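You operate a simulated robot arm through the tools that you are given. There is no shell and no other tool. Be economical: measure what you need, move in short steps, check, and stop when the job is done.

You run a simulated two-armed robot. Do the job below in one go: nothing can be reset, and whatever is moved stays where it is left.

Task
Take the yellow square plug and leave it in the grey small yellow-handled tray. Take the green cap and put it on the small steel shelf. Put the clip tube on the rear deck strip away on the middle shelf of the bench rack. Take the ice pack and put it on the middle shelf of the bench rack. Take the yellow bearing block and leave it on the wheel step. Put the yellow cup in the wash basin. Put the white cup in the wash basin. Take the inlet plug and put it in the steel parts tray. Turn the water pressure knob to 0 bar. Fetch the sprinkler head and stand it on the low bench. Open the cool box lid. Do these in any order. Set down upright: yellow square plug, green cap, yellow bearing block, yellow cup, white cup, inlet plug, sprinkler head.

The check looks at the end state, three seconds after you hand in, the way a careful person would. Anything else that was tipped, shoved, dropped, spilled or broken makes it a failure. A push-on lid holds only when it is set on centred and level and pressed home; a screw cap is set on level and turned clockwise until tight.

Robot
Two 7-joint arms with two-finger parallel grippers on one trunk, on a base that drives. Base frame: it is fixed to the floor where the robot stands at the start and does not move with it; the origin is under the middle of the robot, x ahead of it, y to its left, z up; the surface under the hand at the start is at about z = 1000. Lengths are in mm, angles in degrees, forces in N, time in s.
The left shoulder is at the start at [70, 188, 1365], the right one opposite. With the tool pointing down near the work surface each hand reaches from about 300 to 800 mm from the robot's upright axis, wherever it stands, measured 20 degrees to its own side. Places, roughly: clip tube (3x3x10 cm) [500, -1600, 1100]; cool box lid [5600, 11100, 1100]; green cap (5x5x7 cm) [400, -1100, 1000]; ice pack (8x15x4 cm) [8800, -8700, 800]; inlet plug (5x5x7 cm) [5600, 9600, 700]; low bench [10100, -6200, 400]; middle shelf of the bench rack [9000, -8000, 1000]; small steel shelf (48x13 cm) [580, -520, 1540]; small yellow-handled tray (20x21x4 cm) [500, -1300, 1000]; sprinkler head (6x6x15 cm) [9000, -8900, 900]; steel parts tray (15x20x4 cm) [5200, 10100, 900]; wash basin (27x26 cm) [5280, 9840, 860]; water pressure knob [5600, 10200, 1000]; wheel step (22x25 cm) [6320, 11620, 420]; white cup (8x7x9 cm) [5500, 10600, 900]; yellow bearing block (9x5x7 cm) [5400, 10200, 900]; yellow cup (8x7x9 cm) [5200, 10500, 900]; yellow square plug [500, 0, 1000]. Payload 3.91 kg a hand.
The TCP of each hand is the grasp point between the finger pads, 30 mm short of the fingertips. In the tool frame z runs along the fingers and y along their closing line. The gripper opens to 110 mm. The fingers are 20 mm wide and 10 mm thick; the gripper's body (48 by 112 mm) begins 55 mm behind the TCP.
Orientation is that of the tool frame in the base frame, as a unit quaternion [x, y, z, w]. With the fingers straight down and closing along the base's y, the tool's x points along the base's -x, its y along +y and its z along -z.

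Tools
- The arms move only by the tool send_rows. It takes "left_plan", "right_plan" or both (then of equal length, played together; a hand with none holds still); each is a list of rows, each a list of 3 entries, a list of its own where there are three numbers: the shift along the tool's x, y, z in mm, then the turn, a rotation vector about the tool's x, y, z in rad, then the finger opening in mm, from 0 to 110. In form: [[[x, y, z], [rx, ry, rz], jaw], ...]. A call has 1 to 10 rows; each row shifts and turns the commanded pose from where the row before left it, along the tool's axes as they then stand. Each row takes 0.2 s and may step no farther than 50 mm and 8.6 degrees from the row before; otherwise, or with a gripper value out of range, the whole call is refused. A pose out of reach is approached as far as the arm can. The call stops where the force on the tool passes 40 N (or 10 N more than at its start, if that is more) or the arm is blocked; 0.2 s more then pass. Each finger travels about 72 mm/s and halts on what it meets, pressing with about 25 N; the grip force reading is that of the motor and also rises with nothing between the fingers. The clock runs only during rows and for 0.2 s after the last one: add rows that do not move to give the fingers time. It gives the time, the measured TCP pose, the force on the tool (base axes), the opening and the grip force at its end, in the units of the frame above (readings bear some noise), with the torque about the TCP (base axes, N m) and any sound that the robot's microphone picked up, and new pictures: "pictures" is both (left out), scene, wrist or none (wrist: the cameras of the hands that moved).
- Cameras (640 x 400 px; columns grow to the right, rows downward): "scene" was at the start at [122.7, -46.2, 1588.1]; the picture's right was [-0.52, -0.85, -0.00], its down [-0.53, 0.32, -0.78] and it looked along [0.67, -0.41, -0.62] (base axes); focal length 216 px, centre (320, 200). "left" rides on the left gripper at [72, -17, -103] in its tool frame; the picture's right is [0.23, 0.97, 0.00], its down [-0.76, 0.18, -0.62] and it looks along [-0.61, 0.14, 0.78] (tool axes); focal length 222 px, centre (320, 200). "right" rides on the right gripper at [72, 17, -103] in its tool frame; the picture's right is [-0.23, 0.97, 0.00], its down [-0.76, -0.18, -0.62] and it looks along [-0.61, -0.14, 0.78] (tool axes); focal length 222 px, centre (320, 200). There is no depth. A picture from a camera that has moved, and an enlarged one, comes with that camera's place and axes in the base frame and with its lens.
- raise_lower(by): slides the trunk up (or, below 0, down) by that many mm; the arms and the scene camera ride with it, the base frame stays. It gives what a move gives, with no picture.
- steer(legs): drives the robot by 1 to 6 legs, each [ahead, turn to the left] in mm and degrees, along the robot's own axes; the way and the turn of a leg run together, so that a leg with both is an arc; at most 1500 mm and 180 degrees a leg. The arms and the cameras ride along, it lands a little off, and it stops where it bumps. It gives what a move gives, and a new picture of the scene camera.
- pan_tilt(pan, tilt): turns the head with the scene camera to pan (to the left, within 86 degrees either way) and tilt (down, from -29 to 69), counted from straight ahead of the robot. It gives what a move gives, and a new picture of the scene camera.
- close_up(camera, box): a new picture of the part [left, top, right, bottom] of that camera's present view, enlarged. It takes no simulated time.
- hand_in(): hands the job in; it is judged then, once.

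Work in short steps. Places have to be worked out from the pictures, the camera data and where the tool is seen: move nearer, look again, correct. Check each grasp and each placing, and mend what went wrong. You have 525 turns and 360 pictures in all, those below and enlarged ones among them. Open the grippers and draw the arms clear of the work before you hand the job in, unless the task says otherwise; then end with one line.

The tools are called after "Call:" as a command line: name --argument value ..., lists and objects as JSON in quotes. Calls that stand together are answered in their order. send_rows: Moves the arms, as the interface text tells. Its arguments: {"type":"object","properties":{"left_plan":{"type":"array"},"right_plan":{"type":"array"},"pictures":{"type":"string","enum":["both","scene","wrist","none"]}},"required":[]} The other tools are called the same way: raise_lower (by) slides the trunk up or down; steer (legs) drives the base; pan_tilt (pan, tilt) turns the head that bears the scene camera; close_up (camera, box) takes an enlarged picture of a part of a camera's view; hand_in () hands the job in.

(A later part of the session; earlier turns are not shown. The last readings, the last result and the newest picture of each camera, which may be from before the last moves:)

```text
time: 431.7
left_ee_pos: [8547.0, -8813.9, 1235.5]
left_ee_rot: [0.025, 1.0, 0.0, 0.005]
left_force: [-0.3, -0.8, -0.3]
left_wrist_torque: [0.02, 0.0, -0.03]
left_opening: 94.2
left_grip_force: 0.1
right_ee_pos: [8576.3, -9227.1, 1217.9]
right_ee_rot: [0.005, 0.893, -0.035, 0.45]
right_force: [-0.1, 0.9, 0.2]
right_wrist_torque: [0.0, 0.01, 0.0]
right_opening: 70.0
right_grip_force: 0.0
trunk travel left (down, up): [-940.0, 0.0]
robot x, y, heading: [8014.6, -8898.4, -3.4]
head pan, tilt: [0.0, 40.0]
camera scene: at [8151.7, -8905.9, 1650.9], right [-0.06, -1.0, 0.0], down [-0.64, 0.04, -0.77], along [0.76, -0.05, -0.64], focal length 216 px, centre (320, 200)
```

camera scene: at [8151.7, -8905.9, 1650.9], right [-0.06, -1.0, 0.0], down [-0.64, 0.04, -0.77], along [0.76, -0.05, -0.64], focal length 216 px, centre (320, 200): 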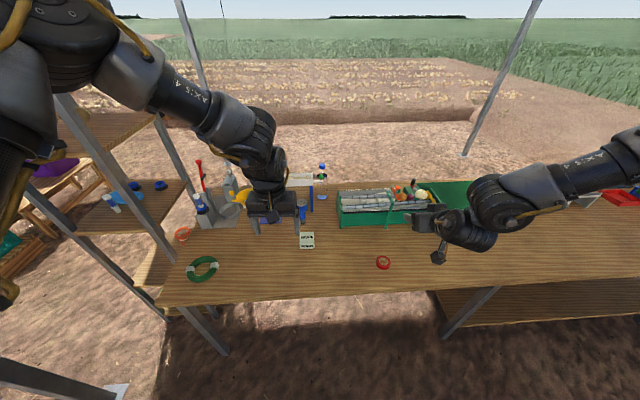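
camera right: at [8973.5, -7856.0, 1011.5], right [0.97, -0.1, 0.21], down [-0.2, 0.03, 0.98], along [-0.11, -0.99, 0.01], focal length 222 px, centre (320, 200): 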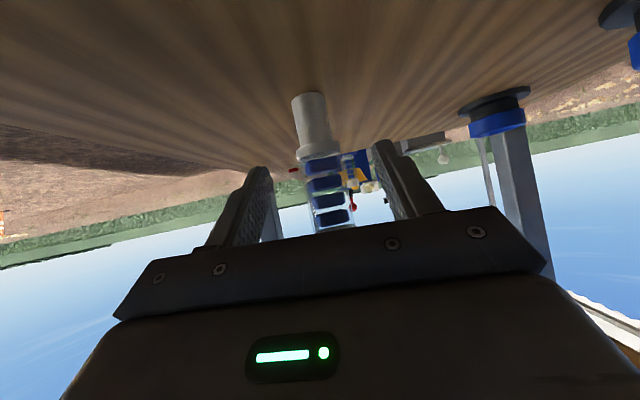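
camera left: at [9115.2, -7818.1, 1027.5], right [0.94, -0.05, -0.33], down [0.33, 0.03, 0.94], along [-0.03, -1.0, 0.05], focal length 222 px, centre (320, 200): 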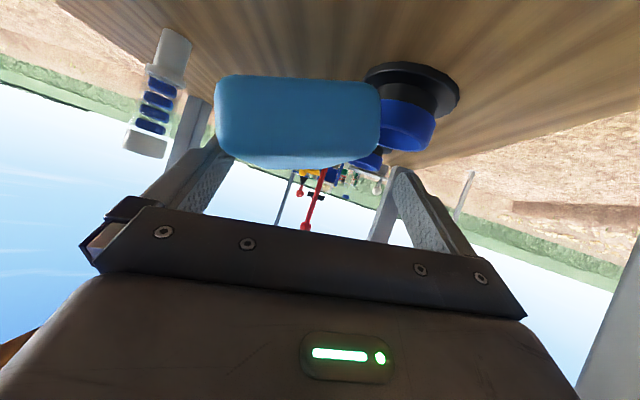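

Shift the base to (8250,−9080) for a comfortable left-hand reach.

Call:
steer --legs '[[0, -34], [296, 0], [0, 37.4]]'

Call:
close_up --camera "scene" --box '[140, 120, 360, 280]'

```text
time: 437.1
left_ee_pos: [8778.6, -8966.2, 1235.5]
left_ee_rot: [-0.003, 1.0, 0.001, 0.005]
left_force: [-0.2, -0.4, 1.0]
left_wrist_torque: [-0.01, -0.01, -0.05]
left_opening: 94.2
left_grip_force: 0.1
right_ee_pos: [8831.5, -9374.8, 1216.3]
right_ee_rot: [-0.021, 0.893, -0.021, 0.45]
right_force: [0.2, 0.7, -0.1]
right_wrist_torque: [0.0, 0.02, -0.05]
right_opening: 69.9
right_grip_force: 0.0
trunk travel left (down, up): [-940.0, 0.0]
robot x, y, heading: [8260.7, -9073.4, 0.1]
head pan, tilt: [0.0, 40.0]
camera scene: at [8389.3, -9080.2, 1650.9], right [0.0, -1.0, 0.0], down [-0.64, 0.0, -0.77], along [0.77, 0.0, -0.64], focal length 216 px, centre (320, 200)
```

scene: 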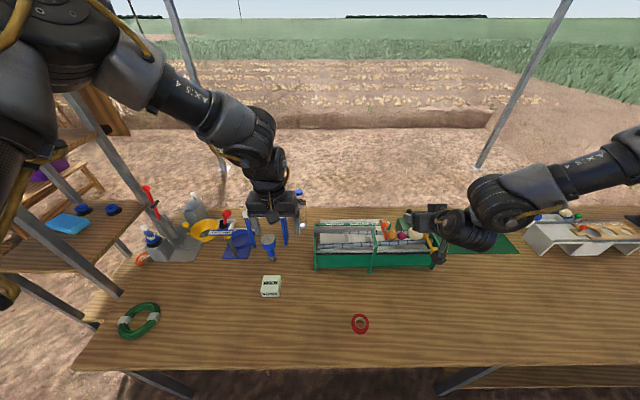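

```text
2.50 times, centred on (250, 200) of scene
camera zoom: at [8389.3, -9080.2, 1650.9], right [0.0, -1.0, 0.0], down [-0.64, 0.0, -0.77], along [0.77, 0.0, -0.64], focal length 539 px, centre (495, 200)
```

zoom: 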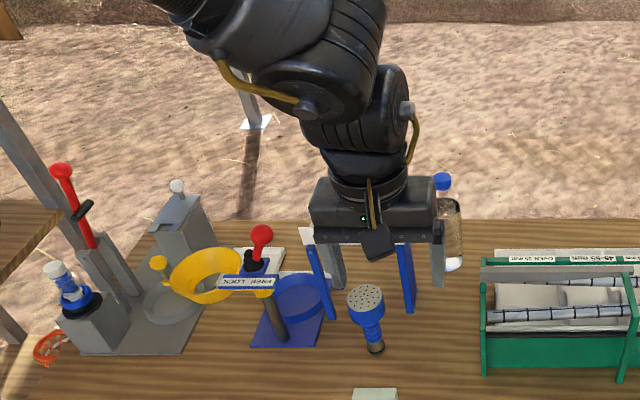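

Sprinkler head is at ≈(8985,−8860), top z≈950, a bridge stands 65 mm behind it. Move the left hand above it.

Call:
send_rows --left_plan '[[[-30, 15, 0], [0, 0, 0], 94], [[-30, 15, 0], [0, 0, 0], 94], [[-30, 15, 0], [0, 0, 0], 94], [[-30, 15, 0], [0, 0, 0], 94], [[-30, 15, 0], [0, 0, 0], 94], [[-30, 15, 0], [0, 0, 0], 94], [[-26, 15, 0], [0, 0, 0], 94]]' --pictures "wrist"

```text
time: 438.7
left_ee_pos: [8801.0, -8980.8, 1238.2]
left_ee_rot: [-0.005, 1.0, 0.0, 0.007]
left_force: [0.9, -0.1, -0.7]
left_wrist_torque: [-0.03, -0.04, 0.0]
left_opening: 94.2
left_grip_force: 0.1
left hand out of reach, approached as far as the arm can: row 1, 2, 3, 4, 5, 6, 7
right_ee_pos: [8833.0, -9374.1, 1216.3]
right_ee_rot: [-0.021, 0.892, -0.022, 0.451]
right_force: [-0.5, 0.4, 0.1]
right_wrist_torque: [-0.02, 0.03, -0.02]
right_opening: 70.0
right_grip_force: 0.1
trunk travel left (down, up): [-940.0, 0.0]
robot x, y, heading: [8252.4, -9077.7, 0.0]
head pan, tilt: [0.0, 40.0]
camera left: at [8727.2, -8998.8, 1342.1], right [-0.24, 0.97, 0.0], down [0.75, 0.19, 0.63], along [0.61, 0.15, -0.77], focal length 222 px, centre (320, 200)
```

left: 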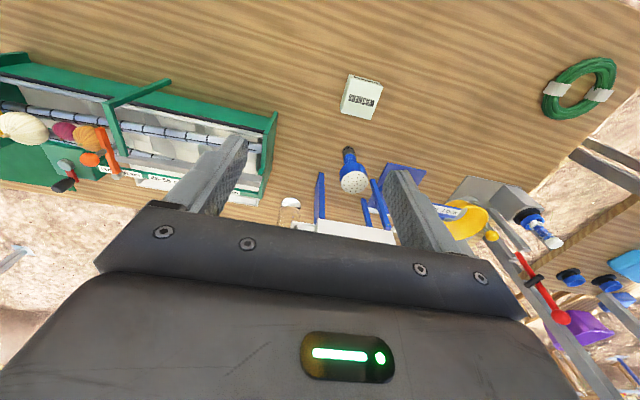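

Too high for that reach; lower the hand first, then go forward.

Call:
send_rows --left_plan '[[[0, 0, 40], [0, 0, 0], 94], [[-10, 10, 40], [0, 0, 0], 94], [[-20, 15, 30], [0, 0, 0], 94], [[-25, 15, 10], [0, 0, 0], 94], [[-25, 15, 0], [0, 0, 0], 94], [[-25, 15, 0], [0, 0, 0], 94]]' --pictures "scene"

```text
time: 440.1
left_ee_pos: [8794.7, -8990.0, 1141.3]
left_ee_rot: [-0.006, 1.0, 0.001, 0.007]
left_force: [-0.6, 0.3, 0.6]
left_wrist_torque: [0.01, 0.04, 0.03]
left_opening: 93.9
left_grip_force: 0.1
left hand out of reach, approached as far as the arm can: row 2, 3, 4, 5, 6
right_ee_pos: [8832.5, -9375.2, 1217.6]
right_ee_rot: [-0.02, 0.892, -0.023, 0.451]
right_force: [-0.4, 0.6, 0.9]
right_wrist_torque: [0.0, 0.02, 0.02]
right_opening: 69.9
right_grip_force: 0.0
trunk travel left (down, up): [-940.0, 0.0]
robot x, y, heading: [8255.7, -9074.5, 0.2]
head pan, tilt: [0.0, 40.0]
camera scene: at [8389.5, -9079.1, 1650.8], right [0.0, -1.0, 0.0], down [-0.64, 0.0, -0.77], along [0.77, 0.0, -0.64], focal length 216 px, centre (320, 200)
```

scene: 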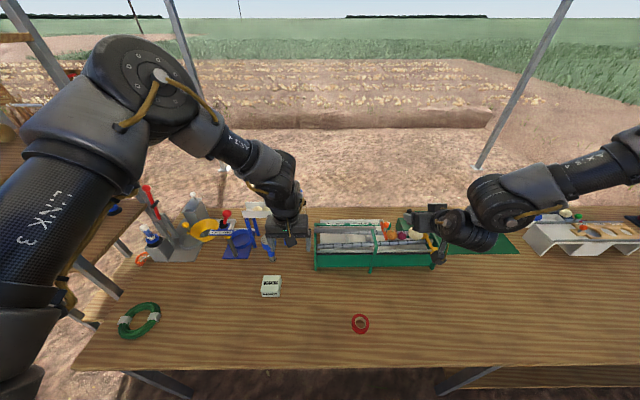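

The limit appears linked to wrist yaw. Rotate the hand −35° in yaw and try again forward/outward.

Call:
send_rows --left_plan '[[[0, 0, 0], [0, 0, -0.149], 94], [[0, 0, 0], [0, 0, -0.149], 94], [[0, 0, 0], [0, 0, -0.149], 94], [[0, 0, 0], [0, 0, -0.149], 94]]' --pictures "none"

Call:
send_rows --left_plan '[[[-35, 0, 0], [0, 0, 0], 94], [[-35, 0, 0], [0, 0, 0], 94], [[-35, 0, 0], [0, 0, 0], 94], [[-35, 0, 0], [0, 0, 0], 94], [[-35, 0, 0], [0, 0, 0], 94]]' --pictures "wrist"

```text
time: 441.1
left_ee_pos: [8795.0, -8991.5, 1140.2]
left_ee_rot: [-0.298, 0.954, -0.002, 0.005]
left_force: [0.1, 0.3, 0.0]
left_wrist_torque: [-0.02, 0.01, 0.0]
left_opening: 94.2
left_grip_force: 0.0
right_ee_pos: [8832.8, -9374.0, 1217.1]
right_ee_rot: [-0.021, 0.892, -0.022, 0.451]
right_force: [0.5, 0.1, 0.4]
right_wrist_torque: [-0.03, -0.01, -0.03]
right_opening: 70.1
right_grip_force: 0.0
trunk travel left (down, up): [-940.0, 0.0]
robot x, y, heading: [8254.2, -9076.5, -0.1]
head pan, tilt: [0.0, 40.0]
```

```text
time: 442.3
left_ee_pos: [8940.1, -8888.7, 1141.7]
left_ee_rot: [-0.297, 0.955, -0.001, 0.005]
left_force: [0.9, -0.3, 0.1]
left_wrist_torque: [0.01, 0.03, 0.01]
left_opening: 94.0
left_grip_force: 0.1
right_ee_pos: [8833.8, -9375.1, 1216.3]
right_ee_rot: [-0.022, 0.892, -0.021, 0.45]
right_force: [0.8, 0.8, 0.1]
right_wrist_torque: [0.01, 0.01, 0.01]
right_opening: 69.9
right_grip_force: 0.1
trunk travel left (down, up): [-940.0, 0.0]
robot x, y, heading: [8257.6, -9079.4, 0.0]
head pan, tilt: [0.0, 40.0]
camera left: at [8889.9, -8944.6, 1244.5], right [-0.74, 0.67, -0.01], down [0.52, 0.58, 0.63], along [0.43, 0.46, -0.78], focal length 222 px, centre (320, 200)
```

left: 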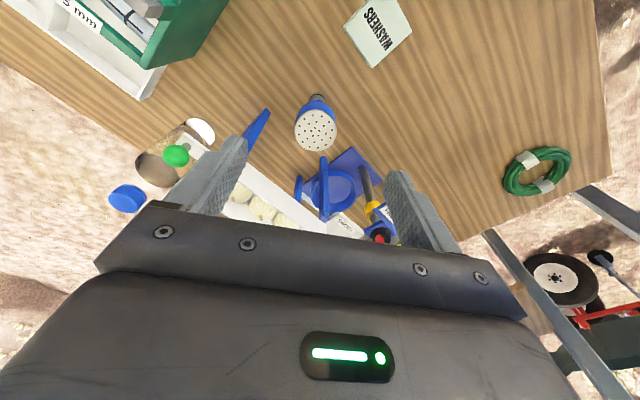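

Yaw was the key. Align over the head ([8973,−8866]), pitch 17° forward to keep clear of the bridge, and descend part way.

Call:
send_rows --left_plan '[[[-20, 0, 0], [0, -0.149, 0], 94], [[-20, 0, 0], [0, -0.149, 0], 94], [[10, 0, 38], [0, 0, 0], 94], [[10, 0, 38], [0, 0, 0], 94], [[10, 0, 38], [0, 0, 0], 94]]' --pictures "wrist"

```text
time: 443.5
left_ee_pos: [8969.2, -8867.2, 1030.0]
left_ee_rot: [-0.295, 0.943, 0.042, 0.149]
left_force: [0.6, 0.3, 0.2]
left_wrist_torque: [0.03, -0.01, -0.01]
left_opening: 94.2
left_grip_force: 0.1
left hand out of reach, approached as far as the arm can: row 5
right_ee_pos: [8832.0, -9373.8, 1216.5]
right_ee_rot: [-0.021, 0.892, -0.022, 0.451]
right_force: [0.7, 0.2, 0.1]
right_wrist_torque: [0.01, 0.01, 0.03]
right_opening: 69.9
right_grip_force: 0.1
trunk travel left (down, up): [-940.0, 0.0]
robot x, y, heading: [8252.8, -9077.6, -0.1]
head pan, tilt: [0.0, 40.0]
camera left: at [8896.0, -8938.9, 1106.8], right [-0.73, 0.68, -0.08], down [0.34, 0.46, 0.82], along [0.59, 0.58, -0.56], focal length 222 px, centre (320, 200)
```

left: 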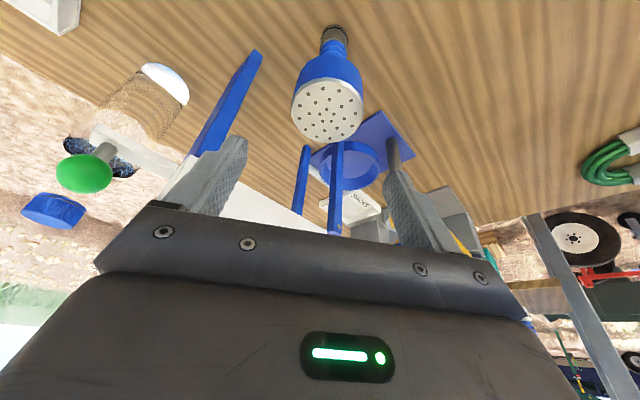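

Exactly above the head. Lower the trunk 105 mm and close.

Call:
raise_lower --by -105

Call:
send_rows --left_plan '[[[0, 0, 0], [0, 0, 0], 70], [[0, 0, 0], [0, 0, 0], 40], [[0, 0, 0], [0, 0, 0], 30], [[0, 0, 0], [0, 0, 0], 30]]' --pictures "wrist"

```text
time: 444.9
left_ee_pos: [8970.2, -8866.9, 926.4]
left_ee_rot: [-0.294, 0.943, 0.042, 0.148]
left_force: [-0.9, -0.7, 0.0]
left_wrist_torque: [-0.01, 0.01, 0.03]
left_opening: 94.0
left_grip_force: 0.1
right_ee_pos: [8832.5, -9374.3, 1111.8]
right_ee_rot: [-0.021, 0.892, -0.022, 0.451]
right_force: [0.0, -1.0, -0.3]
right_wrist_torque: [-0.04, -0.02, 0.02]
right_opening: 70.1
right_grip_force: 0.1
trunk travel left (down, up): [-835.0, 105.0]
robot x, y, heading: [8255.5, -9079.9, 0.2]
head pan, tilt: [0.0, 40.0]
```

```text
time: 445.9
left_ee_pos: [8968.2, -8868.5, 925.5]
left_ee_rot: [-0.295, 0.943, 0.042, 0.148]
left_force: [0.0, 1.1, -0.5]
left_wrist_torque: [0.08, -0.05, 0.03]
left_opening: 59.5
left_grip_force: 24.9
right_ee_pos: [8831.4, -9374.3, 1112.5]
right_ee_rot: [-0.021, 0.892, -0.022, 0.451]
right_force: [-0.3, -0.2, 0.0]
right_wrist_torque: [-0.01, -0.02, 0.03]
right_opening: 69.9
right_grip_force: 0.1
trunk travel left (down, up): [-835.0, 105.0]
robot x, y, heading: [8256.8, -9077.7, -0.1]
head pan, tilt: [0.0, 40.0]
camera left: at [8895.6, -8938.7, 1002.0], right [-0.73, 0.68, -0.08], down [0.34, 0.46, 0.82], along [0.59, 0.58, -0.56], focal length 222 px, centre (320, 200)
```

left: 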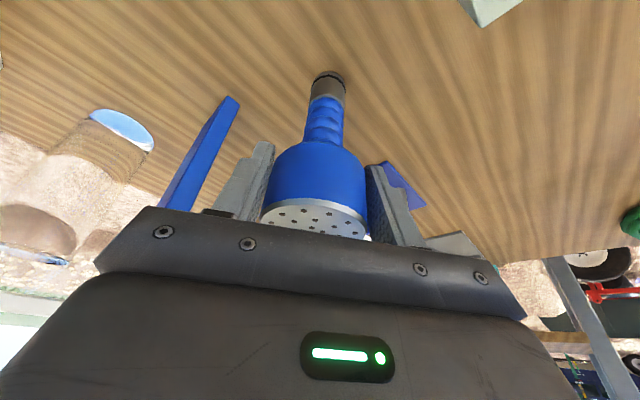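

Firmly gripped (59.5 mm; foot 125 mm below TCP). Raise the trunk and back away from the bench, then draw the hand in.

Call:
raise_lower --by 105

Call:
steer --legs '[[-700, 0]]'

Call:
send_rows --left_plan '[[[20, 0, -40], [0, 0, 0], 30], [[20, 0, -40], [0, 0, 0], 30], [[20, 0, -40], [0, 0, 0], 30], [[35, 0, -10], [0, 0, 0], 30], [[35, 0, -10], [0, 0, 0], 30]]' --pictures "wrist"

```text
time: 447.2
left_ee_pos: [8969.6, -8867.7, 1029.7]
left_ee_rot: [-0.295, 0.943, 0.041, 0.148]
left_force: [-0.6, -0.6, -3.2]
left_wrist_torque: [0.0, 0.03, 0.01]
left_opening: 59.5
left_grip_force: 24.9
right_ee_pos: [8833.3, -9374.7, 1216.0]
right_ee_rot: [-0.022, 0.892, -0.021, 0.45]
right_force: [-0.2, -0.3, -0.5]
right_wrist_torque: [0.02, -0.01, 0.01]
right_opening: 70.1
right_grip_force: 0.1
trunk travel left (down, up): [-940.0, 0.0]
robot x, y, heading: [8253.6, -9078.6, -0.1]
head pan, tilt: [0.0, 40.0]
```

```text
time: 451.1
left_ee_pos: [8271.4, -8862.4, 1028.9]
left_ee_rot: [-0.3, 0.942, 0.043, 0.146]
left_force: [-0.6, -0.5, -1.4]
left_wrist_torque: [0.01, 0.06, -0.01]
left_opening: 59.6
left_grip_force: 24.9
right_ee_pos: [8140.5, -9369.9, 1215.7]
right_ee_rot: [-0.026, 0.892, -0.019, 0.451]
right_force: [0.9, -0.1, -0.2]
right_wrist_torque: [0.0, -0.05, 0.01]
right_opening: 70.4
right_grip_force: 0.0
trunk travel left (down, up): [-940.0, 0.0]
robot x, y, heading: [7557.3, -9081.9, 0.3]
head pan, tilt: [0.0, 40.0]
camera scene: at [7694.9, -9079.2, 1650.6], right [0.01, -1.0, 0.0], down [-0.64, -0.01, -0.77], along [0.77, 0.01, -0.64], focal length 216 px, centre (320, 200)
```

scene: 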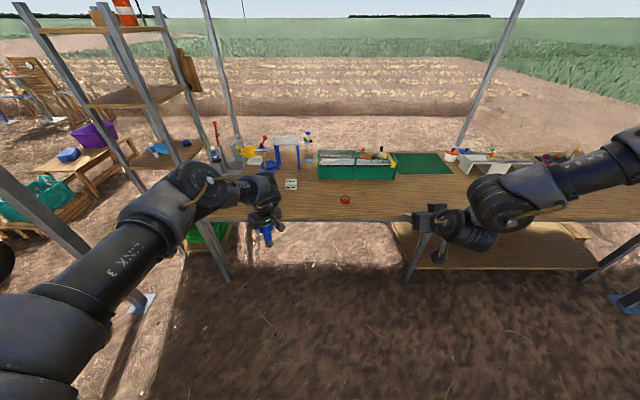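

```text
time: 452.3
left_ee_pos: [8134.1, -8958.3, 1126.7]
left_ee_rot: [-0.299, 0.942, 0.042, 0.149]
left_force: [-0.1, 0.0, -2.9]
left_wrist_torque: [-0.03, 0.01, 0.01]
left_opening: 59.4
left_grip_force: 24.9
right_ee_pos: [8138.0, -9371.1, 1216.8]
right_ee_rot: [-0.027, 0.892, -0.018, 0.451]
right_force: [0.4, 0.1, 0.7]
right_wrist_torque: [-0.02, -0.05, 0.0]
right_opening: 70.2
right_grip_force: 0.1
trunk travel left (down, up): [-940.0, 0.0]
robot x, y, heading: [7555.5, -9080.7, 0.6]
head pan, tilt: [0.0, 40.0]
camera left: at [8061.7, -9030.0, 1201.9], right [-0.74, 0.67, -0.08], down [0.33, 0.46, 0.82], along [0.59, 0.58, -0.56], focal length 222 px, centre (320, 200)
```

left: 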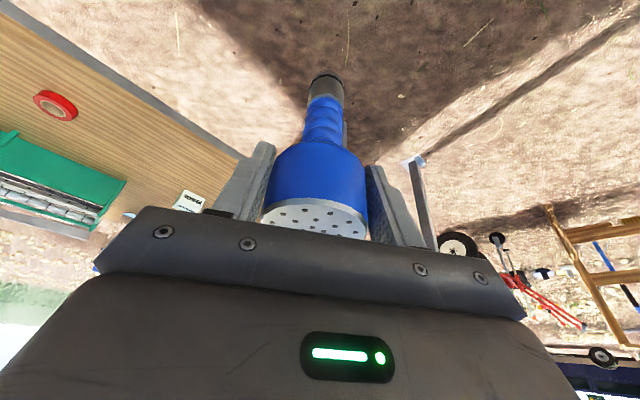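

Drive north along x≈7555 to y≈−7450, then diagonally to (8090,−7000), facing east.

Call:
steer --legs '[[0, 89.4], [1500, 0], [130, 0], [0, -50], [700, 0], [0, -40]]'

Call:
pan_tilt --pan 15 --tilt 25

```text
time: 471.9
left_ee_pos: [8641.0, -6880.9, 1124.6]
left_ee_rot: [-0.298, 0.942, 0.042, 0.148]
left_force: [-0.3, 0.3, -2.5]
left_wrist_torque: [-0.03, 0.01, -0.01]
left_opening: 59.5
left_grip_force: 24.4
right_ee_pos: [8641.7, -7293.8, 1217.0]
right_ee_rot: [-0.024, 0.892, -0.021, 0.452]
right_force: [0.5, 0.3, -0.3]
right_wrist_torque: [0.01, -0.04, 0.0]
right_opening: 70.4
right_grip_force: 0.1
trunk travel left (down, up): [-940.0, 0.0]
robot x, y, heading: [8061.1, -7002.1, 0.0]
head pan, tilt: [0.0, 40.0]
camera scene: at [8198.3, -7000.6, 1650.8], right [0.0, -1.0, 0.0], down [-0.64, 0.0, -0.77], along [0.77, 0.0, -0.64], focal length 216 px, centre (320, 200)
```

scene: 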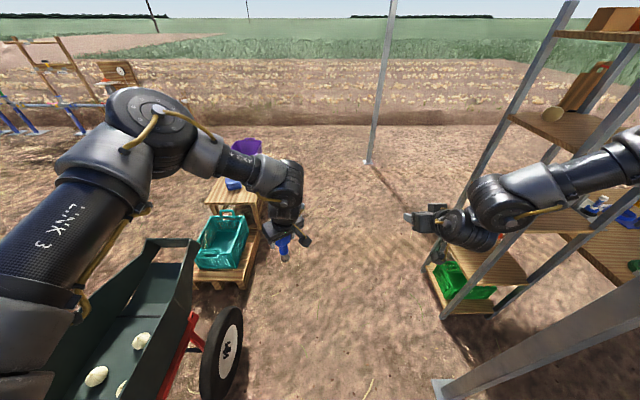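

```text
time: 472.7
left_ee_pos: [8639.6, -6881.8, 1123.6]
left_ee_rot: [-0.298, 0.942, 0.042, 0.148]
left_force: [-0.1, 0.0, -3.8]
left_wrist_torque: [0.01, -0.01, -0.04]
left_opening: 59.1
left_grip_force: 24.6
right_ee_pos: [8644.1, -7294.7, 1216.8]
right_ee_rot: [-0.024, 0.892, -0.021, 0.452]
right_force: [0.2, -0.1, 0.6]
right_wrist_torque: [-0.01, 0.0, 0.02]
right_opening: 70.2
right_grip_force: 0.1
trunk travel left (down, up): [-940.0, 0.0]
robot x, y, heading: [8062.6, -6999.0, 0.4]
head pan, tilt: [15.0, 25.0]
camera scene: at [8202.0, -6978.3, 1674.1], right [0.26, -0.97, 0.0], down [-0.41, -0.11, -0.91], along [0.87, 0.24, -0.42], focal length 216 px, centre (320, 200)
```

scene: 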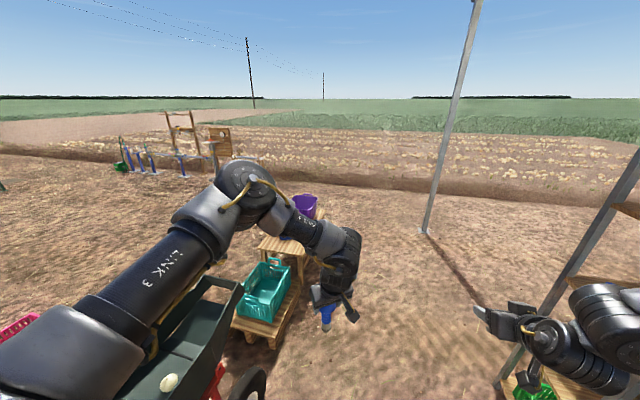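

Drive east 800 mm and look at the low bench.

Call:
steer --legs '[[850, 0]]'

Call:
pan_tilt --pan 30 --tilt 40

```text
time: 477.2
left_ee_pos: [9482.5, -6869.4, 1125.8]
left_ee_rot: [-0.303, 0.94, 0.043, 0.148]
left_force: [-0.8, -0.1, -2.6]
left_wrist_torque: [0.0, 0.0, 0.04]
left_opening: 59.4
left_grip_force: 25.5
right_ee_pos: [9489.0, -7281.6, 1217.6]
right_ee_rot: [-0.028, 0.892, -0.018, 0.451]
right_force: [0.5, -0.7, 0.8]
right_wrist_torque: [0.0, -0.02, 0.0]
right_opening: 69.9
right_grip_force: 0.0
trunk travel left (down, up): [-940.0, 0.0]
robot x, y, heading: [8906.8, -6994.1, 0.8]
head pan, tilt: [15.0, 25.0]
camera scene: at [9045.6, -6969.6, 1674.3], right [0.27, -0.96, 0.0], down [-0.41, -0.11, -0.91], along [0.87, 0.25, -0.42], focal length 216 px, centre (320, 200)
```

scene: 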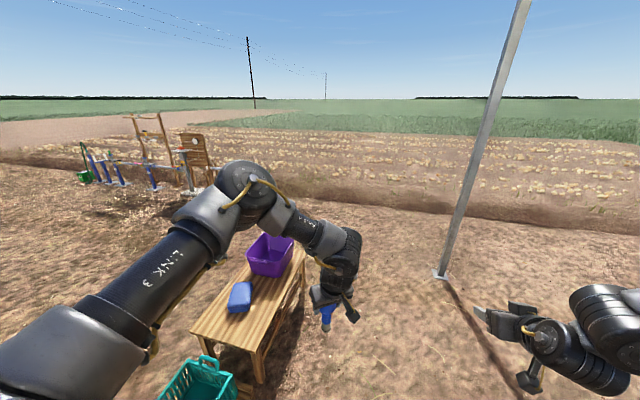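

```text
time: 478.0
left_ee_pos: [9484.0, -6868.3, 1125.0]
left_ee_rot: [-0.303, 0.94, 0.043, 0.148]
left_force: [0.3, 0.7, -2.6]
left_wrist_torque: [-0.02, 0.03, -0.01]
left_opening: 59.1
left_grip_force: 25.0
right_ee_pos: [9490.9, -7281.3, 1217.5]
right_ee_rot: [-0.028, 0.892, -0.019, 0.451]
right_force: [0.4, -0.6, -0.3]
right_wrist_torque: [-0.01, -0.02, 0.03]
right_opening: 70.0
right_grip_force: 0.0
trunk travel left (down, up): [-940.0, 0.0]
robot x, y, heading: [8908.0, -6994.2, 0.6]
head pan, tilt: [30.0, 40.0]
camera scene: at [9031.7, -6951.1, 1650.9], right [0.51, -0.86, 0.0], down [-0.55, -0.33, -0.77], along [0.66, 0.39, -0.64], focal length 216 px, centre (320, 200)
```

scene: 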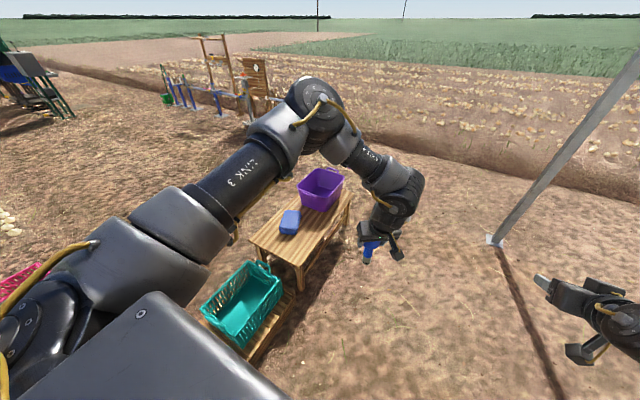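

Low bench spans x≈9650–10575, y −6390…−5960 at z≈400; blue box near (9930,−6130), purple crate from x≈10195. I'll set the sprinkler at (9760,−6270), approaching with heading 60° from (9574,−6832).

Call:
steer --legs '[[0, 13], [685, 0], [0, 46.4]]'

Call:
pan_tilt --pan 5 --tilt 50

```text
time: 484.7
left_ee_pos: [9755.0, -6271.8, 1125.8]
left_ee_rot: [0.733, -0.663, -0.112, -0.105]
left_force: [0.5, -0.7, -2.1]
left_wrist_torque: [-0.04, -0.01, 0.01]
left_opening: 59.4
left_grip_force: 24.4
right_ee_pos: [10115.6, -6472.8, 1216.6]
right_ee_rot: [-0.471, 0.758, 0.211, 0.4]
right_force: [0.0, 0.5, 0.5]
right_wrist_torque: [-0.03, 0.04, 0.03]
right_opening: 70.1
right_grip_force: 0.0
trunk travel left (down, up): [-940.0, 0.0]
robot x, y, heading: [9578.8, -6831.4, 60.9]
head pan, tilt: [30.0, 40.0]
camera scene: at [9598.0, -6704.7, 1650.9], right [1.0, 0.01, 0.0], down [0.01, -0.64, -0.77], along [-0.01, 0.77, -0.64], focal length 216 px, centre (320, 200)
```

scene: 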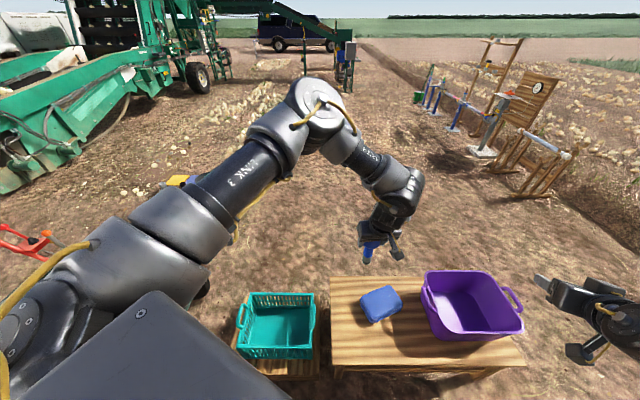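

```text
time: 485.6
left_ee_pos: [9752.4, -6270.4, 1124.7]
left_ee_rot: [0.733, -0.662, -0.111, -0.106]
left_force: [0.7, -0.1, -2.6]
left_wrist_torque: [-0.05, 0.05, 0.02]
left_opening: 59.4
left_grip_force: 25.0
right_ee_pos: [10114.2, -6471.8, 1216.2]
right_ee_rot: [-0.47, 0.759, 0.209, 0.4]
right_force: [0.6, 0.8, -0.7]
right_wrist_torque: [-0.01, 0.02, -0.01]
right_opening: 69.8
right_grip_force: 0.0
trunk travel left (down, up): [-940.0, 0.0]
robot x, y, heading: [9573.1, -6832.0, 60.8]
head pan, tilt: [5.0, 50.0]
camera scene: at [9629.2, -6718.6, 1636.7], right [0.91, -0.41, 0.0], down [-0.31, -0.7, -0.64], along [0.26, 0.59, -0.77], focal length 216 px, centre (320, 200)
```

scene: 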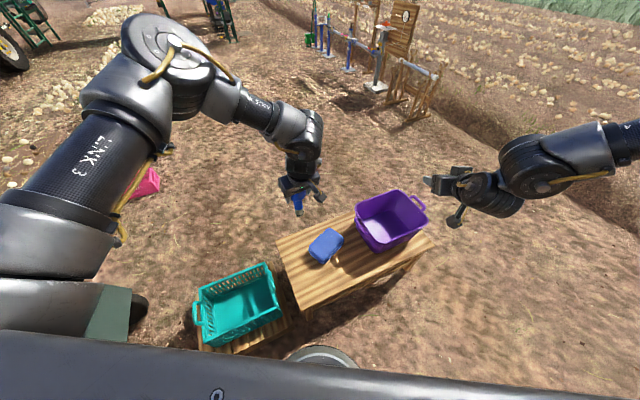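

Position matches: bench top x 9650–10567, y −6425…−5970. Lower the trunk 560 mm.

Call:
raise_lower --by -560

Call:
close_up --camera "left" --box '[0, 0, 640, 400]'

```text
refused: -560 is not a number from -400 to 400
```

```text
1.00 times, centred on (320, 200) of left (not enlarged: the box is as wide or as high as the picture)
camera zoom: at [9779.5, -6369.7, 1201.4], right [-0.95, -0.31, -0.08], down [-0.24, 0.52, 0.82], along [-0.22, 0.8, -0.56], focal length 222 px, centre (320, 200)
```

zoom: 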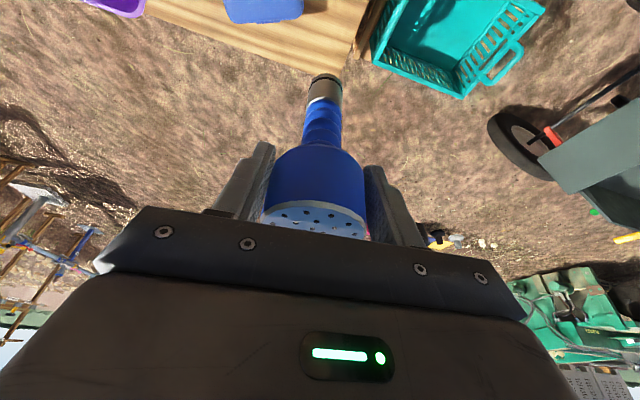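

Call:
raise_lower --by -400

Call:
close_up --camera "left" --box '[0, 0, 640, 400]'

```text
time: 489.4
left_ee_pos: [9752.6, -6271.6, 724.3]
left_ee_rot: [0.733, -0.663, -0.111, -0.106]
left_force: [1.2, -0.8, -3.2]
left_wrist_torque: [-0.04, 0.03, -0.01]
left_opening: 59.1
left_grip_force: 24.9
right_ee_pos: [10114.9, -6471.5, 816.6]
right_ee_rot: [-0.471, 0.758, 0.21, 0.399]
right_force: [0.3, -0.3, -0.7]
right_wrist_torque: [0.01, 0.0, -0.01]
right_opening: 70.2
right_grip_force: 0.0
trunk travel left (down, up): [-540.0, 400.0]
robot x, y, heading: [9573.8, -6832.9, 60.8]
head pan, tilt: [5.0, 50.0]
```

```text
1.00 times, centred on (320, 200) of left (not enlarged: the box is as wide or as high as the picture)
camera zoom: at [9779.8, -6370.1, 801.5], right [-0.95, -0.31, -0.08], down [-0.24, 0.52, 0.82], along [-0.22, 0.8, -0.56], focal length 222 px, centre (320, 200)
```

zoom: 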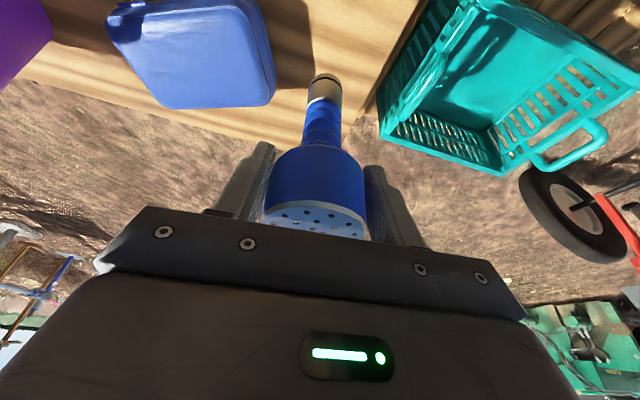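

The foot projects onto the bench ~100 mm from its west edge. Lower another 150 mm.

Call:
raise_lower --by -145

Call:
close_up --camera "left" --box '[0, 0, 640, 400]'

```text
time: 491.1
left_ee_pos: [9753.5, -6271.3, 579.7]
left_ee_rot: [0.733, -0.663, -0.111, -0.106]
left_force: [0.7, 0.0, -2.1]
left_wrist_torque: [-0.03, -0.02, 0.03]
left_opening: 59.2
left_grip_force: 24.8
right_ee_pos: [10114.7, -6472.0, 671.5]
right_ee_rot: [-0.471, 0.758, 0.21, 0.4]
right_force: [-0.4, -0.1, 0.3]
right_wrist_torque: [-0.02, 0.02, -0.01]
right_opening: 69.8
right_grip_force: 0.0
trunk travel left (down, up): [-395.0, 545.0]
robot x, y, heading: [9574.4, -6829.2, 60.6]
head pan, tilt: [5.0, 50.0]
```

```text
1.00 times, centred on (320, 200) of left (not enlarged: the box is as wide or as high as the picture)
camera zoom: at [9779.7, -6370.2, 656.7], right [-0.95, -0.31, -0.08], down [-0.24, 0.52, 0.82], along [-0.22, 0.8, -0.56], focal length 222 px, centre (320, 200)
```

zoom: 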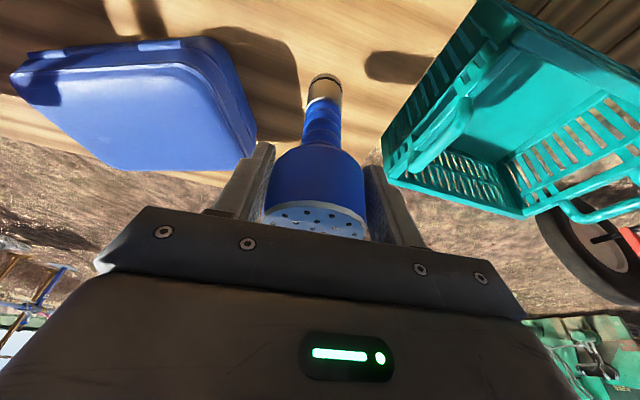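

Shift 18 mm away from the blue box and lower gently.

Call:
send_rows --left_plan '[[[0, 18, 0], [0, 0, 0], 30]]' --pictures "none"

Call:
raise_lower --by -25

Call:
raise_lower --by -8

Call:
close_up --camera "left" --box '[160, 0, 480, 200]'

```text
time: 491.5
left_ee_pos: [9736.2, -6272.8, 579.4]
left_ee_rot: [0.733, -0.662, -0.111, -0.106]
left_force: [-0.5, -0.3, -3.1]
left_wrist_torque: [-0.03, -0.04, 0.0]
left_opening: 58.8
left_grip_force: 25.0
right_ee_pos: [10113.4, -6472.1, 673.2]
right_ee_rot: [-0.47, 0.758, 0.209, 0.4]
right_force: [0.2, 0.0, -0.3]
right_wrist_torque: [-0.01, -0.01, -0.01]
right_opening: 69.7
right_grip_force: 0.1
trunk travel left (down, up): [-395.0, 545.0]
robot x, y, heading: [9575.1, -6834.2, 60.9]
head pan, tilt: [5.0, 50.0]
```

```text
time: 492.2
left_ee_pos: [9736.4, -6273.8, 553.2]
left_ee_rot: [0.732, -0.663, -0.112, -0.106]
left_force: [0.6, 0.5, -3.4]
left_wrist_torque: [-0.02, -0.01, 0.02]
left_opening: 59.1
left_grip_force: 25.1
right_ee_pos: [10114.4, -6472.8, 646.9]
right_ee_rot: [-0.47, 0.758, 0.21, 0.4]
right_force: [-0.8, 0.0, 0.3]
right_wrist_torque: [0.02, 0.01, -0.02]
right_opening: 69.8
right_grip_force: 0.0
trunk travel left (down, up): [-370.0, 570.0]
robot x, y, heading: [9576.5, -6830.4, 60.9]
head pan, tilt: [5.0, 50.0]
```

```text
time: 492.8
left_ee_pos: [9736.8, -6273.5, 547.3]
left_ee_rot: [0.733, -0.663, -0.111, -0.106]
left_force: [0.7, 0.6, -2.4]
left_wrist_torque: [-0.03, -0.02, 0.0]
left_opening: 59.1
left_grip_force: 25.1
right_ee_pos: [10113.3, -6472.1, 639.4]
right_ee_rot: [-0.471, 0.758, 0.21, 0.4]
right_force: [0.1, -0.2, -0.4]
right_wrist_torque: [0.0, 0.06, 0.0]
right_opening: 69.7
right_grip_force: 0.1
trunk travel left (down, up): [-362.0, 578.0]
robot x, y, heading: [9578.2, -6831.7, 60.9]
head pan, tilt: [5.0, 50.0]
```

```text
2.00 times, centred on (320, 100) of left
camera zoom: at [9761.7, -6372.2, 623.3], right [-0.95, -0.31, -0.08], down [-0.24, 0.52, 0.82], along [-0.22, 0.8, -0.56], focal length 444 px, centre (320, 400)
```

zoom: 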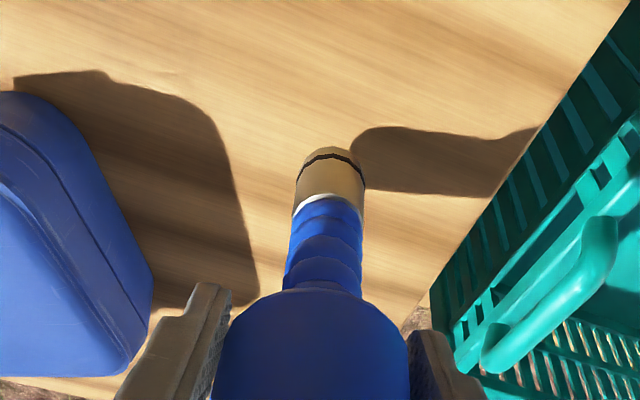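

Almost touching (the shadow meets the foot). Lower in 4 mm steps.

Call:
raise_lower --by -5

Call:
raise_lower --by -5

Call:
raise_lower --by -4

```text
time: 493.3
left_ee_pos: [9736.5, -6273.2, 541.7]
left_ee_rot: [0.733, -0.662, -0.112, -0.107]
left_force: [-0.1, -0.9, -2.7]
left_wrist_torque: [-0.03, -0.01, -0.01]
left_opening: 59.3
left_grip_force: 24.8
right_ee_pos: [10115.1, -6472.2, 633.6]
right_ee_rot: [-0.471, 0.758, 0.21, 0.399]
right_force: [0.8, 0.3, -0.5]
right_wrist_torque: [0.03, 0.03, 0.0]
right_opening: 70.0
right_grip_force: 0.0
trunk travel left (down, up): [-357.0, 583.0]
robot x, y, heading: [9575.4, -6828.3, 60.7]
head pan, tilt: [5.0, 50.0]
```

```text
time: 493.9
left_ee_pos: [9736.2, -6273.2, 536.2]
left_ee_rot: [0.733, -0.662, -0.112, -0.106]
left_force: [0.2, -0.1, -2.2]
left_wrist_torque: [-0.04, 0.03, 0.01]
left_opening: 59.2
left_grip_force: 24.6
right_ee_pos: [10112.4, -6472.5, 630.1]
right_ee_rot: [-0.47, 0.758, 0.21, 0.4]
right_force: [-0.2, -0.8, 0.9]
right_wrist_torque: [0.01, 0.04, -0.02]
right_opening: 70.2
right_grip_force: 0.2
trunk travel left (down, up): [-352.0, 588.0]
robot x, y, heading: [9576.6, -6831.0, 61.0]
head pan, tilt: [5.0, 50.0]
```

```text
time: 494.4
left_ee_pos: [9735.5, -6273.0, 533.0]
left_ee_rot: [0.733, -0.663, -0.112, -0.107]
left_force: [0.3, -0.4, -2.0]
left_wrist_torque: [-0.02, -0.03, -0.02]
left_opening: 59.0
left_grip_force: 25.2
right_ee_pos: [10114.7, -6471.4, 625.9]
right_ee_rot: [-0.47, 0.757, 0.211, 0.401]
right_force: [-0.1, 0.0, 0.6]
right_wrist_torque: [-0.01, 0.02, -0.02]
right_opening: 70.2
right_grip_force: 0.1
trunk travel left (down, up): [-348.0, 592.0]
robot x, y, heading: [9576.2, -6829.9, 61.0]
head pan, tilt: [5.0, 50.0]
```

Call:
raise_lower --by -5

Call:
raise_lower --by -4

Call:
close_up --camera "left" --box '[160, 0, 480, 200]'

```text
time: 494.9
left_ee_pos: [9735.5, -6272.9, 528.9]
left_ee_rot: [0.733, -0.663, -0.112, -0.106]
left_force: [-0.1, -0.4, -2.1]
left_wrist_torque: [-0.02, 0.0, 0.01]
left_opening: 59.3
left_grip_force: 24.9
right_ee_pos: [10115.3, -6471.8, 619.9]
right_ee_rot: [-0.47, 0.758, 0.21, 0.4]
right_force: [0.0, -0.4, 0.5]
right_wrist_torque: [-0.02, 0.03, -0.04]
right_opening: 70.1
right_grip_force: 0.0
trunk travel left (down, up): [-343.0, 597.0]
robot x, y, heading: [9574.6, -6830.8, 60.8]
head pan, tilt: [5.0, 50.0]
```

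```text
time: 495.5
left_ee_pos: [9735.4, -6273.9, 526.4]
left_ee_rot: [0.732, -0.663, -0.112, -0.108]
left_force: [0.2, -2.1, 14.7]
left_wrist_torque: [-0.11, 0.02, 0.03]
left_opening: 59.2
left_grip_force: 25.2
right_ee_pos: [10114.4, -6472.8, 616.7]
right_ee_rot: [-0.469, 0.759, 0.21, 0.401]
right_force: [0.2, -0.5, 0.5]
right_wrist_torque: [0.01, -0.04, -0.02]
right_opening: 69.7
right_grip_force: 0.0
trunk travel left (down, up): [-339.0, 601.0]
robot x, y, heading: [9571.2, -6832.6, 60.9]
head pan, tilt: [5.0, 50.0]
```

```text
2.00 times, centred on (320, 100) of left
camera zoom: at [9762.1, -6372.6, 602.2], right [-0.95, -0.31, -0.08], down [-0.24, 0.51, 0.82], along [-0.22, 0.8, -0.56], focal length 444 px, centre (320, 400)
```

zoom: 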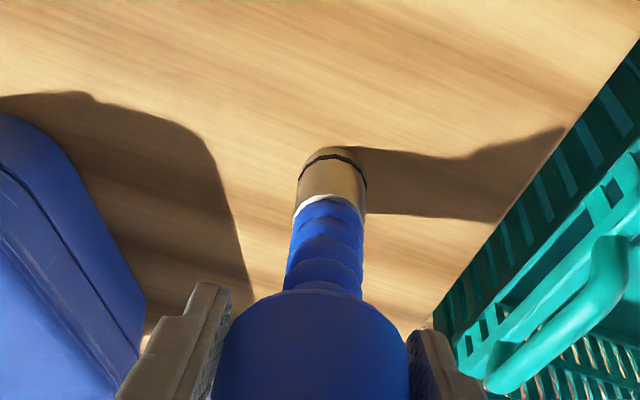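

Contact (15 N). Open and raise.

Call:
send_rows --left_plan '[[[0, 0, 0], [0, 0, 0], 70], [[0, 0, 0], [0, 0, 0], 80], [[0, 0, 0], [0, 0, 0], 80]]' --pictures "none"

Call:
raise_lower --by 200

Call:
close_up --camera "left" --box '[0, 0, 640, 400]'

```text
time: 496.3
left_ee_pos: [9735.9, -6272.8, 523.3]
left_ee_rot: [0.733, -0.662, -0.112, -0.106]
left_force: [-0.5, 1.0, 0.3]
left_wrist_torque: [-0.03, -0.02, 0.0]
left_opening: 80.2
left_grip_force: 0.0
right_ee_pos: [10114.3, -6472.0, 615.9]
right_ee_rot: [-0.47, 0.758, 0.209, 0.401]
right_force: [0.1, 0.0, 0.2]
right_wrist_torque: [-0.04, 0.0, 0.01]
right_opening: 69.9
right_grip_force: 0.0
trunk travel left (down, up): [-339.0, 601.0]
robot x, y, heading: [9575.8, -6826.8, 60.8]
head pan, tilt: [5.0, 50.0]
```

```text
time: 498.4
left_ee_pos: [9736.3, -6272.6, 724.2]
left_ee_rot: [0.733, -0.663, -0.111, -0.106]
left_force: [0.2, -0.1, 0.0]
left_wrist_torque: [-0.03, -0.03, 0.01]
left_opening: 80.1
left_grip_force: 0.1
right_ee_pos: [10114.6, -6472.4, 816.5]
right_ee_rot: [-0.47, 0.758, 0.209, 0.4]
right_force: [0.0, 0.3, 0.1]
right_wrist_torque: [-0.01, 0.0, 0.02]
right_opening: 70.0
right_grip_force: 0.0
trunk travel left (down, up): [-539.0, 401.0]
robot x, y, heading: [9575.0, -6832.1, 60.7]
head pan, tilt: [5.0, 50.0]
```

```text
1.00 times, centred on (320, 200) of left (not enlarged: the box is as wide or as high as the picture)
camera zoom: at [9761.9, -6372.1, 800.1], right [-0.95, -0.31, -0.08], down [-0.24, 0.52, 0.82], along [-0.22, 0.8, -0.56], focal length 222 px, centre (320, 200)
```

zoom: 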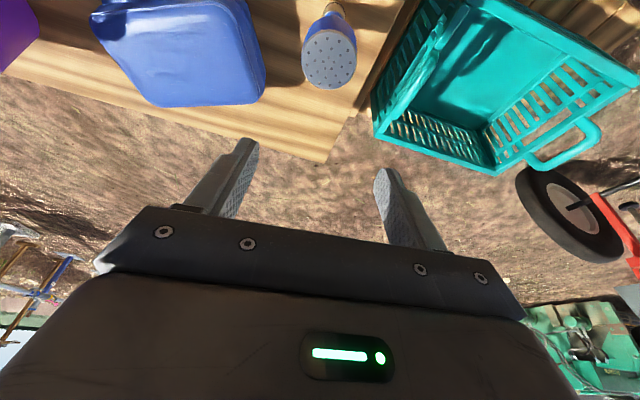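

Sprinkler stands on the low bench. Raise the trunk and look north for the route to the other work area.

Call:
raise_lower --by 400

Call:
steer --legs '[[-350, 0]]'

Call:
pan_tilt --pan 50 --tilt 5

```text
time: 502.3
left_ee_pos: [9735.7, -6273.4, 1124.4]
left_ee_rot: [0.732, -0.664, -0.111, -0.107]
left_force: [-0.6, -0.7, -1.2]
left_wrist_torque: [-0.02, 0.01, -0.01]
left_opening: 79.8
left_grip_force: 0.0
right_ee_pos: [10114.7, -6472.9, 1215.3]
right_ee_rot: [-0.471, 0.757, 0.211, 0.4]
right_force: [0.6, -0.5, 0.9]
right_wrist_torque: [0.03, 0.04, -0.02]
right_opening: 70.1
right_grip_force: 0.0
trunk travel left (down, up): [-939.0, 1.0]
robot x, y, heading: [9577.2, -6830.1, 60.7]
head pan, tilt: [5.0, 50.0]
```

```text
time: 504.6
left_ee_pos: [9561.0, -6574.8, 1122.2]
left_ee_rot: [0.737, -0.659, -0.112, -0.104]
left_force: [0.4, -0.8, 0.9]
left_wrist_torque: [-0.01, 0.02, 0.01]
left_opening: 79.9
left_grip_force: 0.0
right_ee_pos: [9943.1, -6770.0, 1215.4]
right_ee_rot: [-0.476, 0.756, 0.211, 0.397]
right_force: [0.6, 1.0, 0.8]
right_wrist_torque: [0.03, -0.02, 0.01]
right_opening: 70.1
right_grip_force: 0.0
trunk travel left (down, up): [-939.0, 1.0]
robot x, y, heading: [9408.1, -7138.7, 61.5]
head pan, tilt: [5.0, 50.0]
camera scene: at [9460.9, -7022.1, 1635.4], right [0.92, -0.4, 0.0], down [-0.31, -0.7, -0.64], along [0.26, 0.59, -0.77], focal length 216 px, centre (320, 200)
```

scene: 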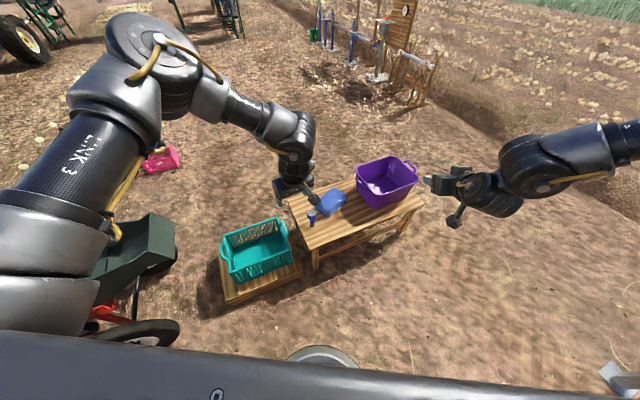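

```text
time: 505.7
left_ee_pos: [9561.5, -6576.7, 1122.6]
left_ee_rot: [0.737, -0.658, -0.112, -0.105]
left_force: [0.1, 0.0, 0.0]
left_wrist_torque: [-0.02, 0.0, 0.01]
left_opening: 80.0
left_grip_force: 0.1
right_ee_pos: [9942.4, -6772.1, 1215.4]
right_ee_rot: [-0.475, 0.756, 0.212, 0.398]
right_force: [0.6, 0.7, -0.2]
right_wrist_torque: [0.04, 0.04, 0.02]
right_opening: 70.0
right_grip_force: 0.1
trunk travel left (down, up): [-939.0, 1.0]
robot x, y, heading: [9405.3, -7136.8, 61.5]
head pan, tilt: [50.0, 5.0]
camera scene: at [9395.6, -7009.2, 1705.5], right [0.93, 0.36, 0.0], down [0.03, -0.08, -1.0], along [-0.36, 0.93, -0.09], focal length 216 px, centre (320, 200)
```

scene: 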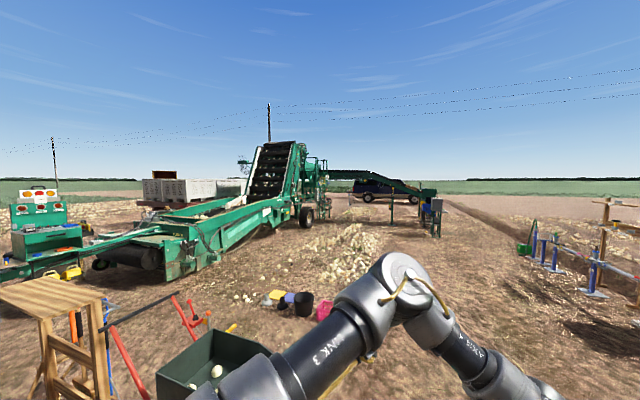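

Route: east of the conveyor’s outer leg (≈(10300,200)), along x≈11000, then north-west. First go past the low bench and turn north.

Call:
steer --legs '[[0, -51.5], [1500, 0], [100, 0], [0, 80], [1500, 0], [1500, 0]]'

Call:
pan_tilt --pan 0 --tilt 10

```text
time: 533.8
left_ee_pos: [10769.9, -3272.5, 1123.7]
left_ee_rot: [0.883, -0.444, -0.135, -0.073]
left_force: [0.1, 0.6, -0.3]
left_wrist_torque: [0.01, -0.01, 0.03]
left_opening: 80.1
left_grip_force: 0.1
right_ee_pos: [11198.3, -3248.1, 1216.5]
right_ee_rot: [0.656, -0.605, -0.309, -0.329]
right_force: [-0.9, 0.0, -0.4]
right_wrist_torque: [0.01, 0.02, -0.02]
right_opening: 69.9
right_grip_force: 0.1
trunk travel left (down, up): [-939.0, 1.0]
robot x, y, heading: [10917.8, -3833.8, 92.1]
head pan, tilt: [50.0, 5.0]
camera scene: at [10845.4, -3729.6, 1705.7], right [0.62, 0.79, 0.0], down [0.07, -0.05, -1.0], along [-0.78, 0.62, -0.09], focal length 216 px, centre (320, 200)
```

scene: 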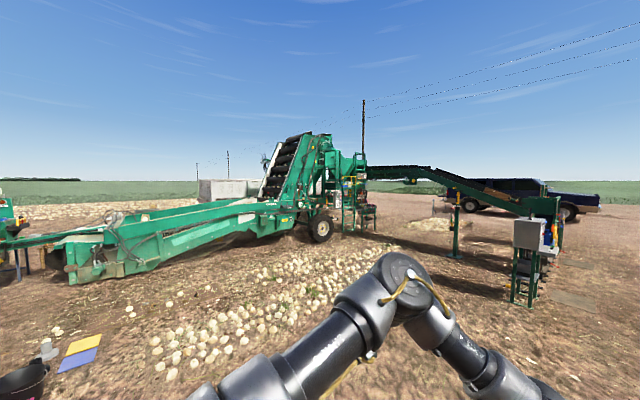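

```text
time: 535.0
left_ee_pos: [10770.9, -3272.4, 1123.6]
left_ee_rot: [0.883, -0.443, -0.136, -0.074]
left_force: [-0.2, -0.2, -0.3]
left_wrist_torque: [0.02, 0.03, 0.0]
left_opening: 80.0
left_grip_force: 0.0
right_ee_pos: [11197.7, -3248.3, 1216.1]
right_ee_rot: [0.657, -0.604, -0.31, -0.329]
right_force: [0.3, -0.5, -0.1]
right_wrist_torque: [0.0, -0.04, 0.0]
right_opening: 69.8
right_grip_force: 0.1
trunk travel left (down, up): [-939.0, 1.0]
robot x, y, heading: [10917.7, -3836.2, 91.7]
head pan, tilt: [0.0, 10.0]
camera scene: at [10914.5, -3693.0, 1697.6], right [1.0, 0.03, 0.0], down [0.01, -0.17, -0.98], along [-0.03, 0.98, -0.17], focal length 216 px, centre (320, 200)
```

scene: 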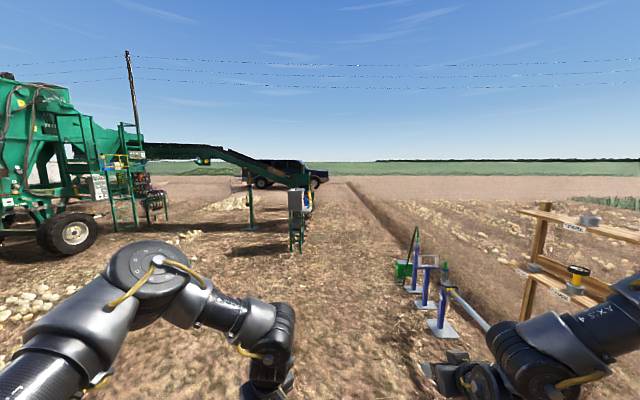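

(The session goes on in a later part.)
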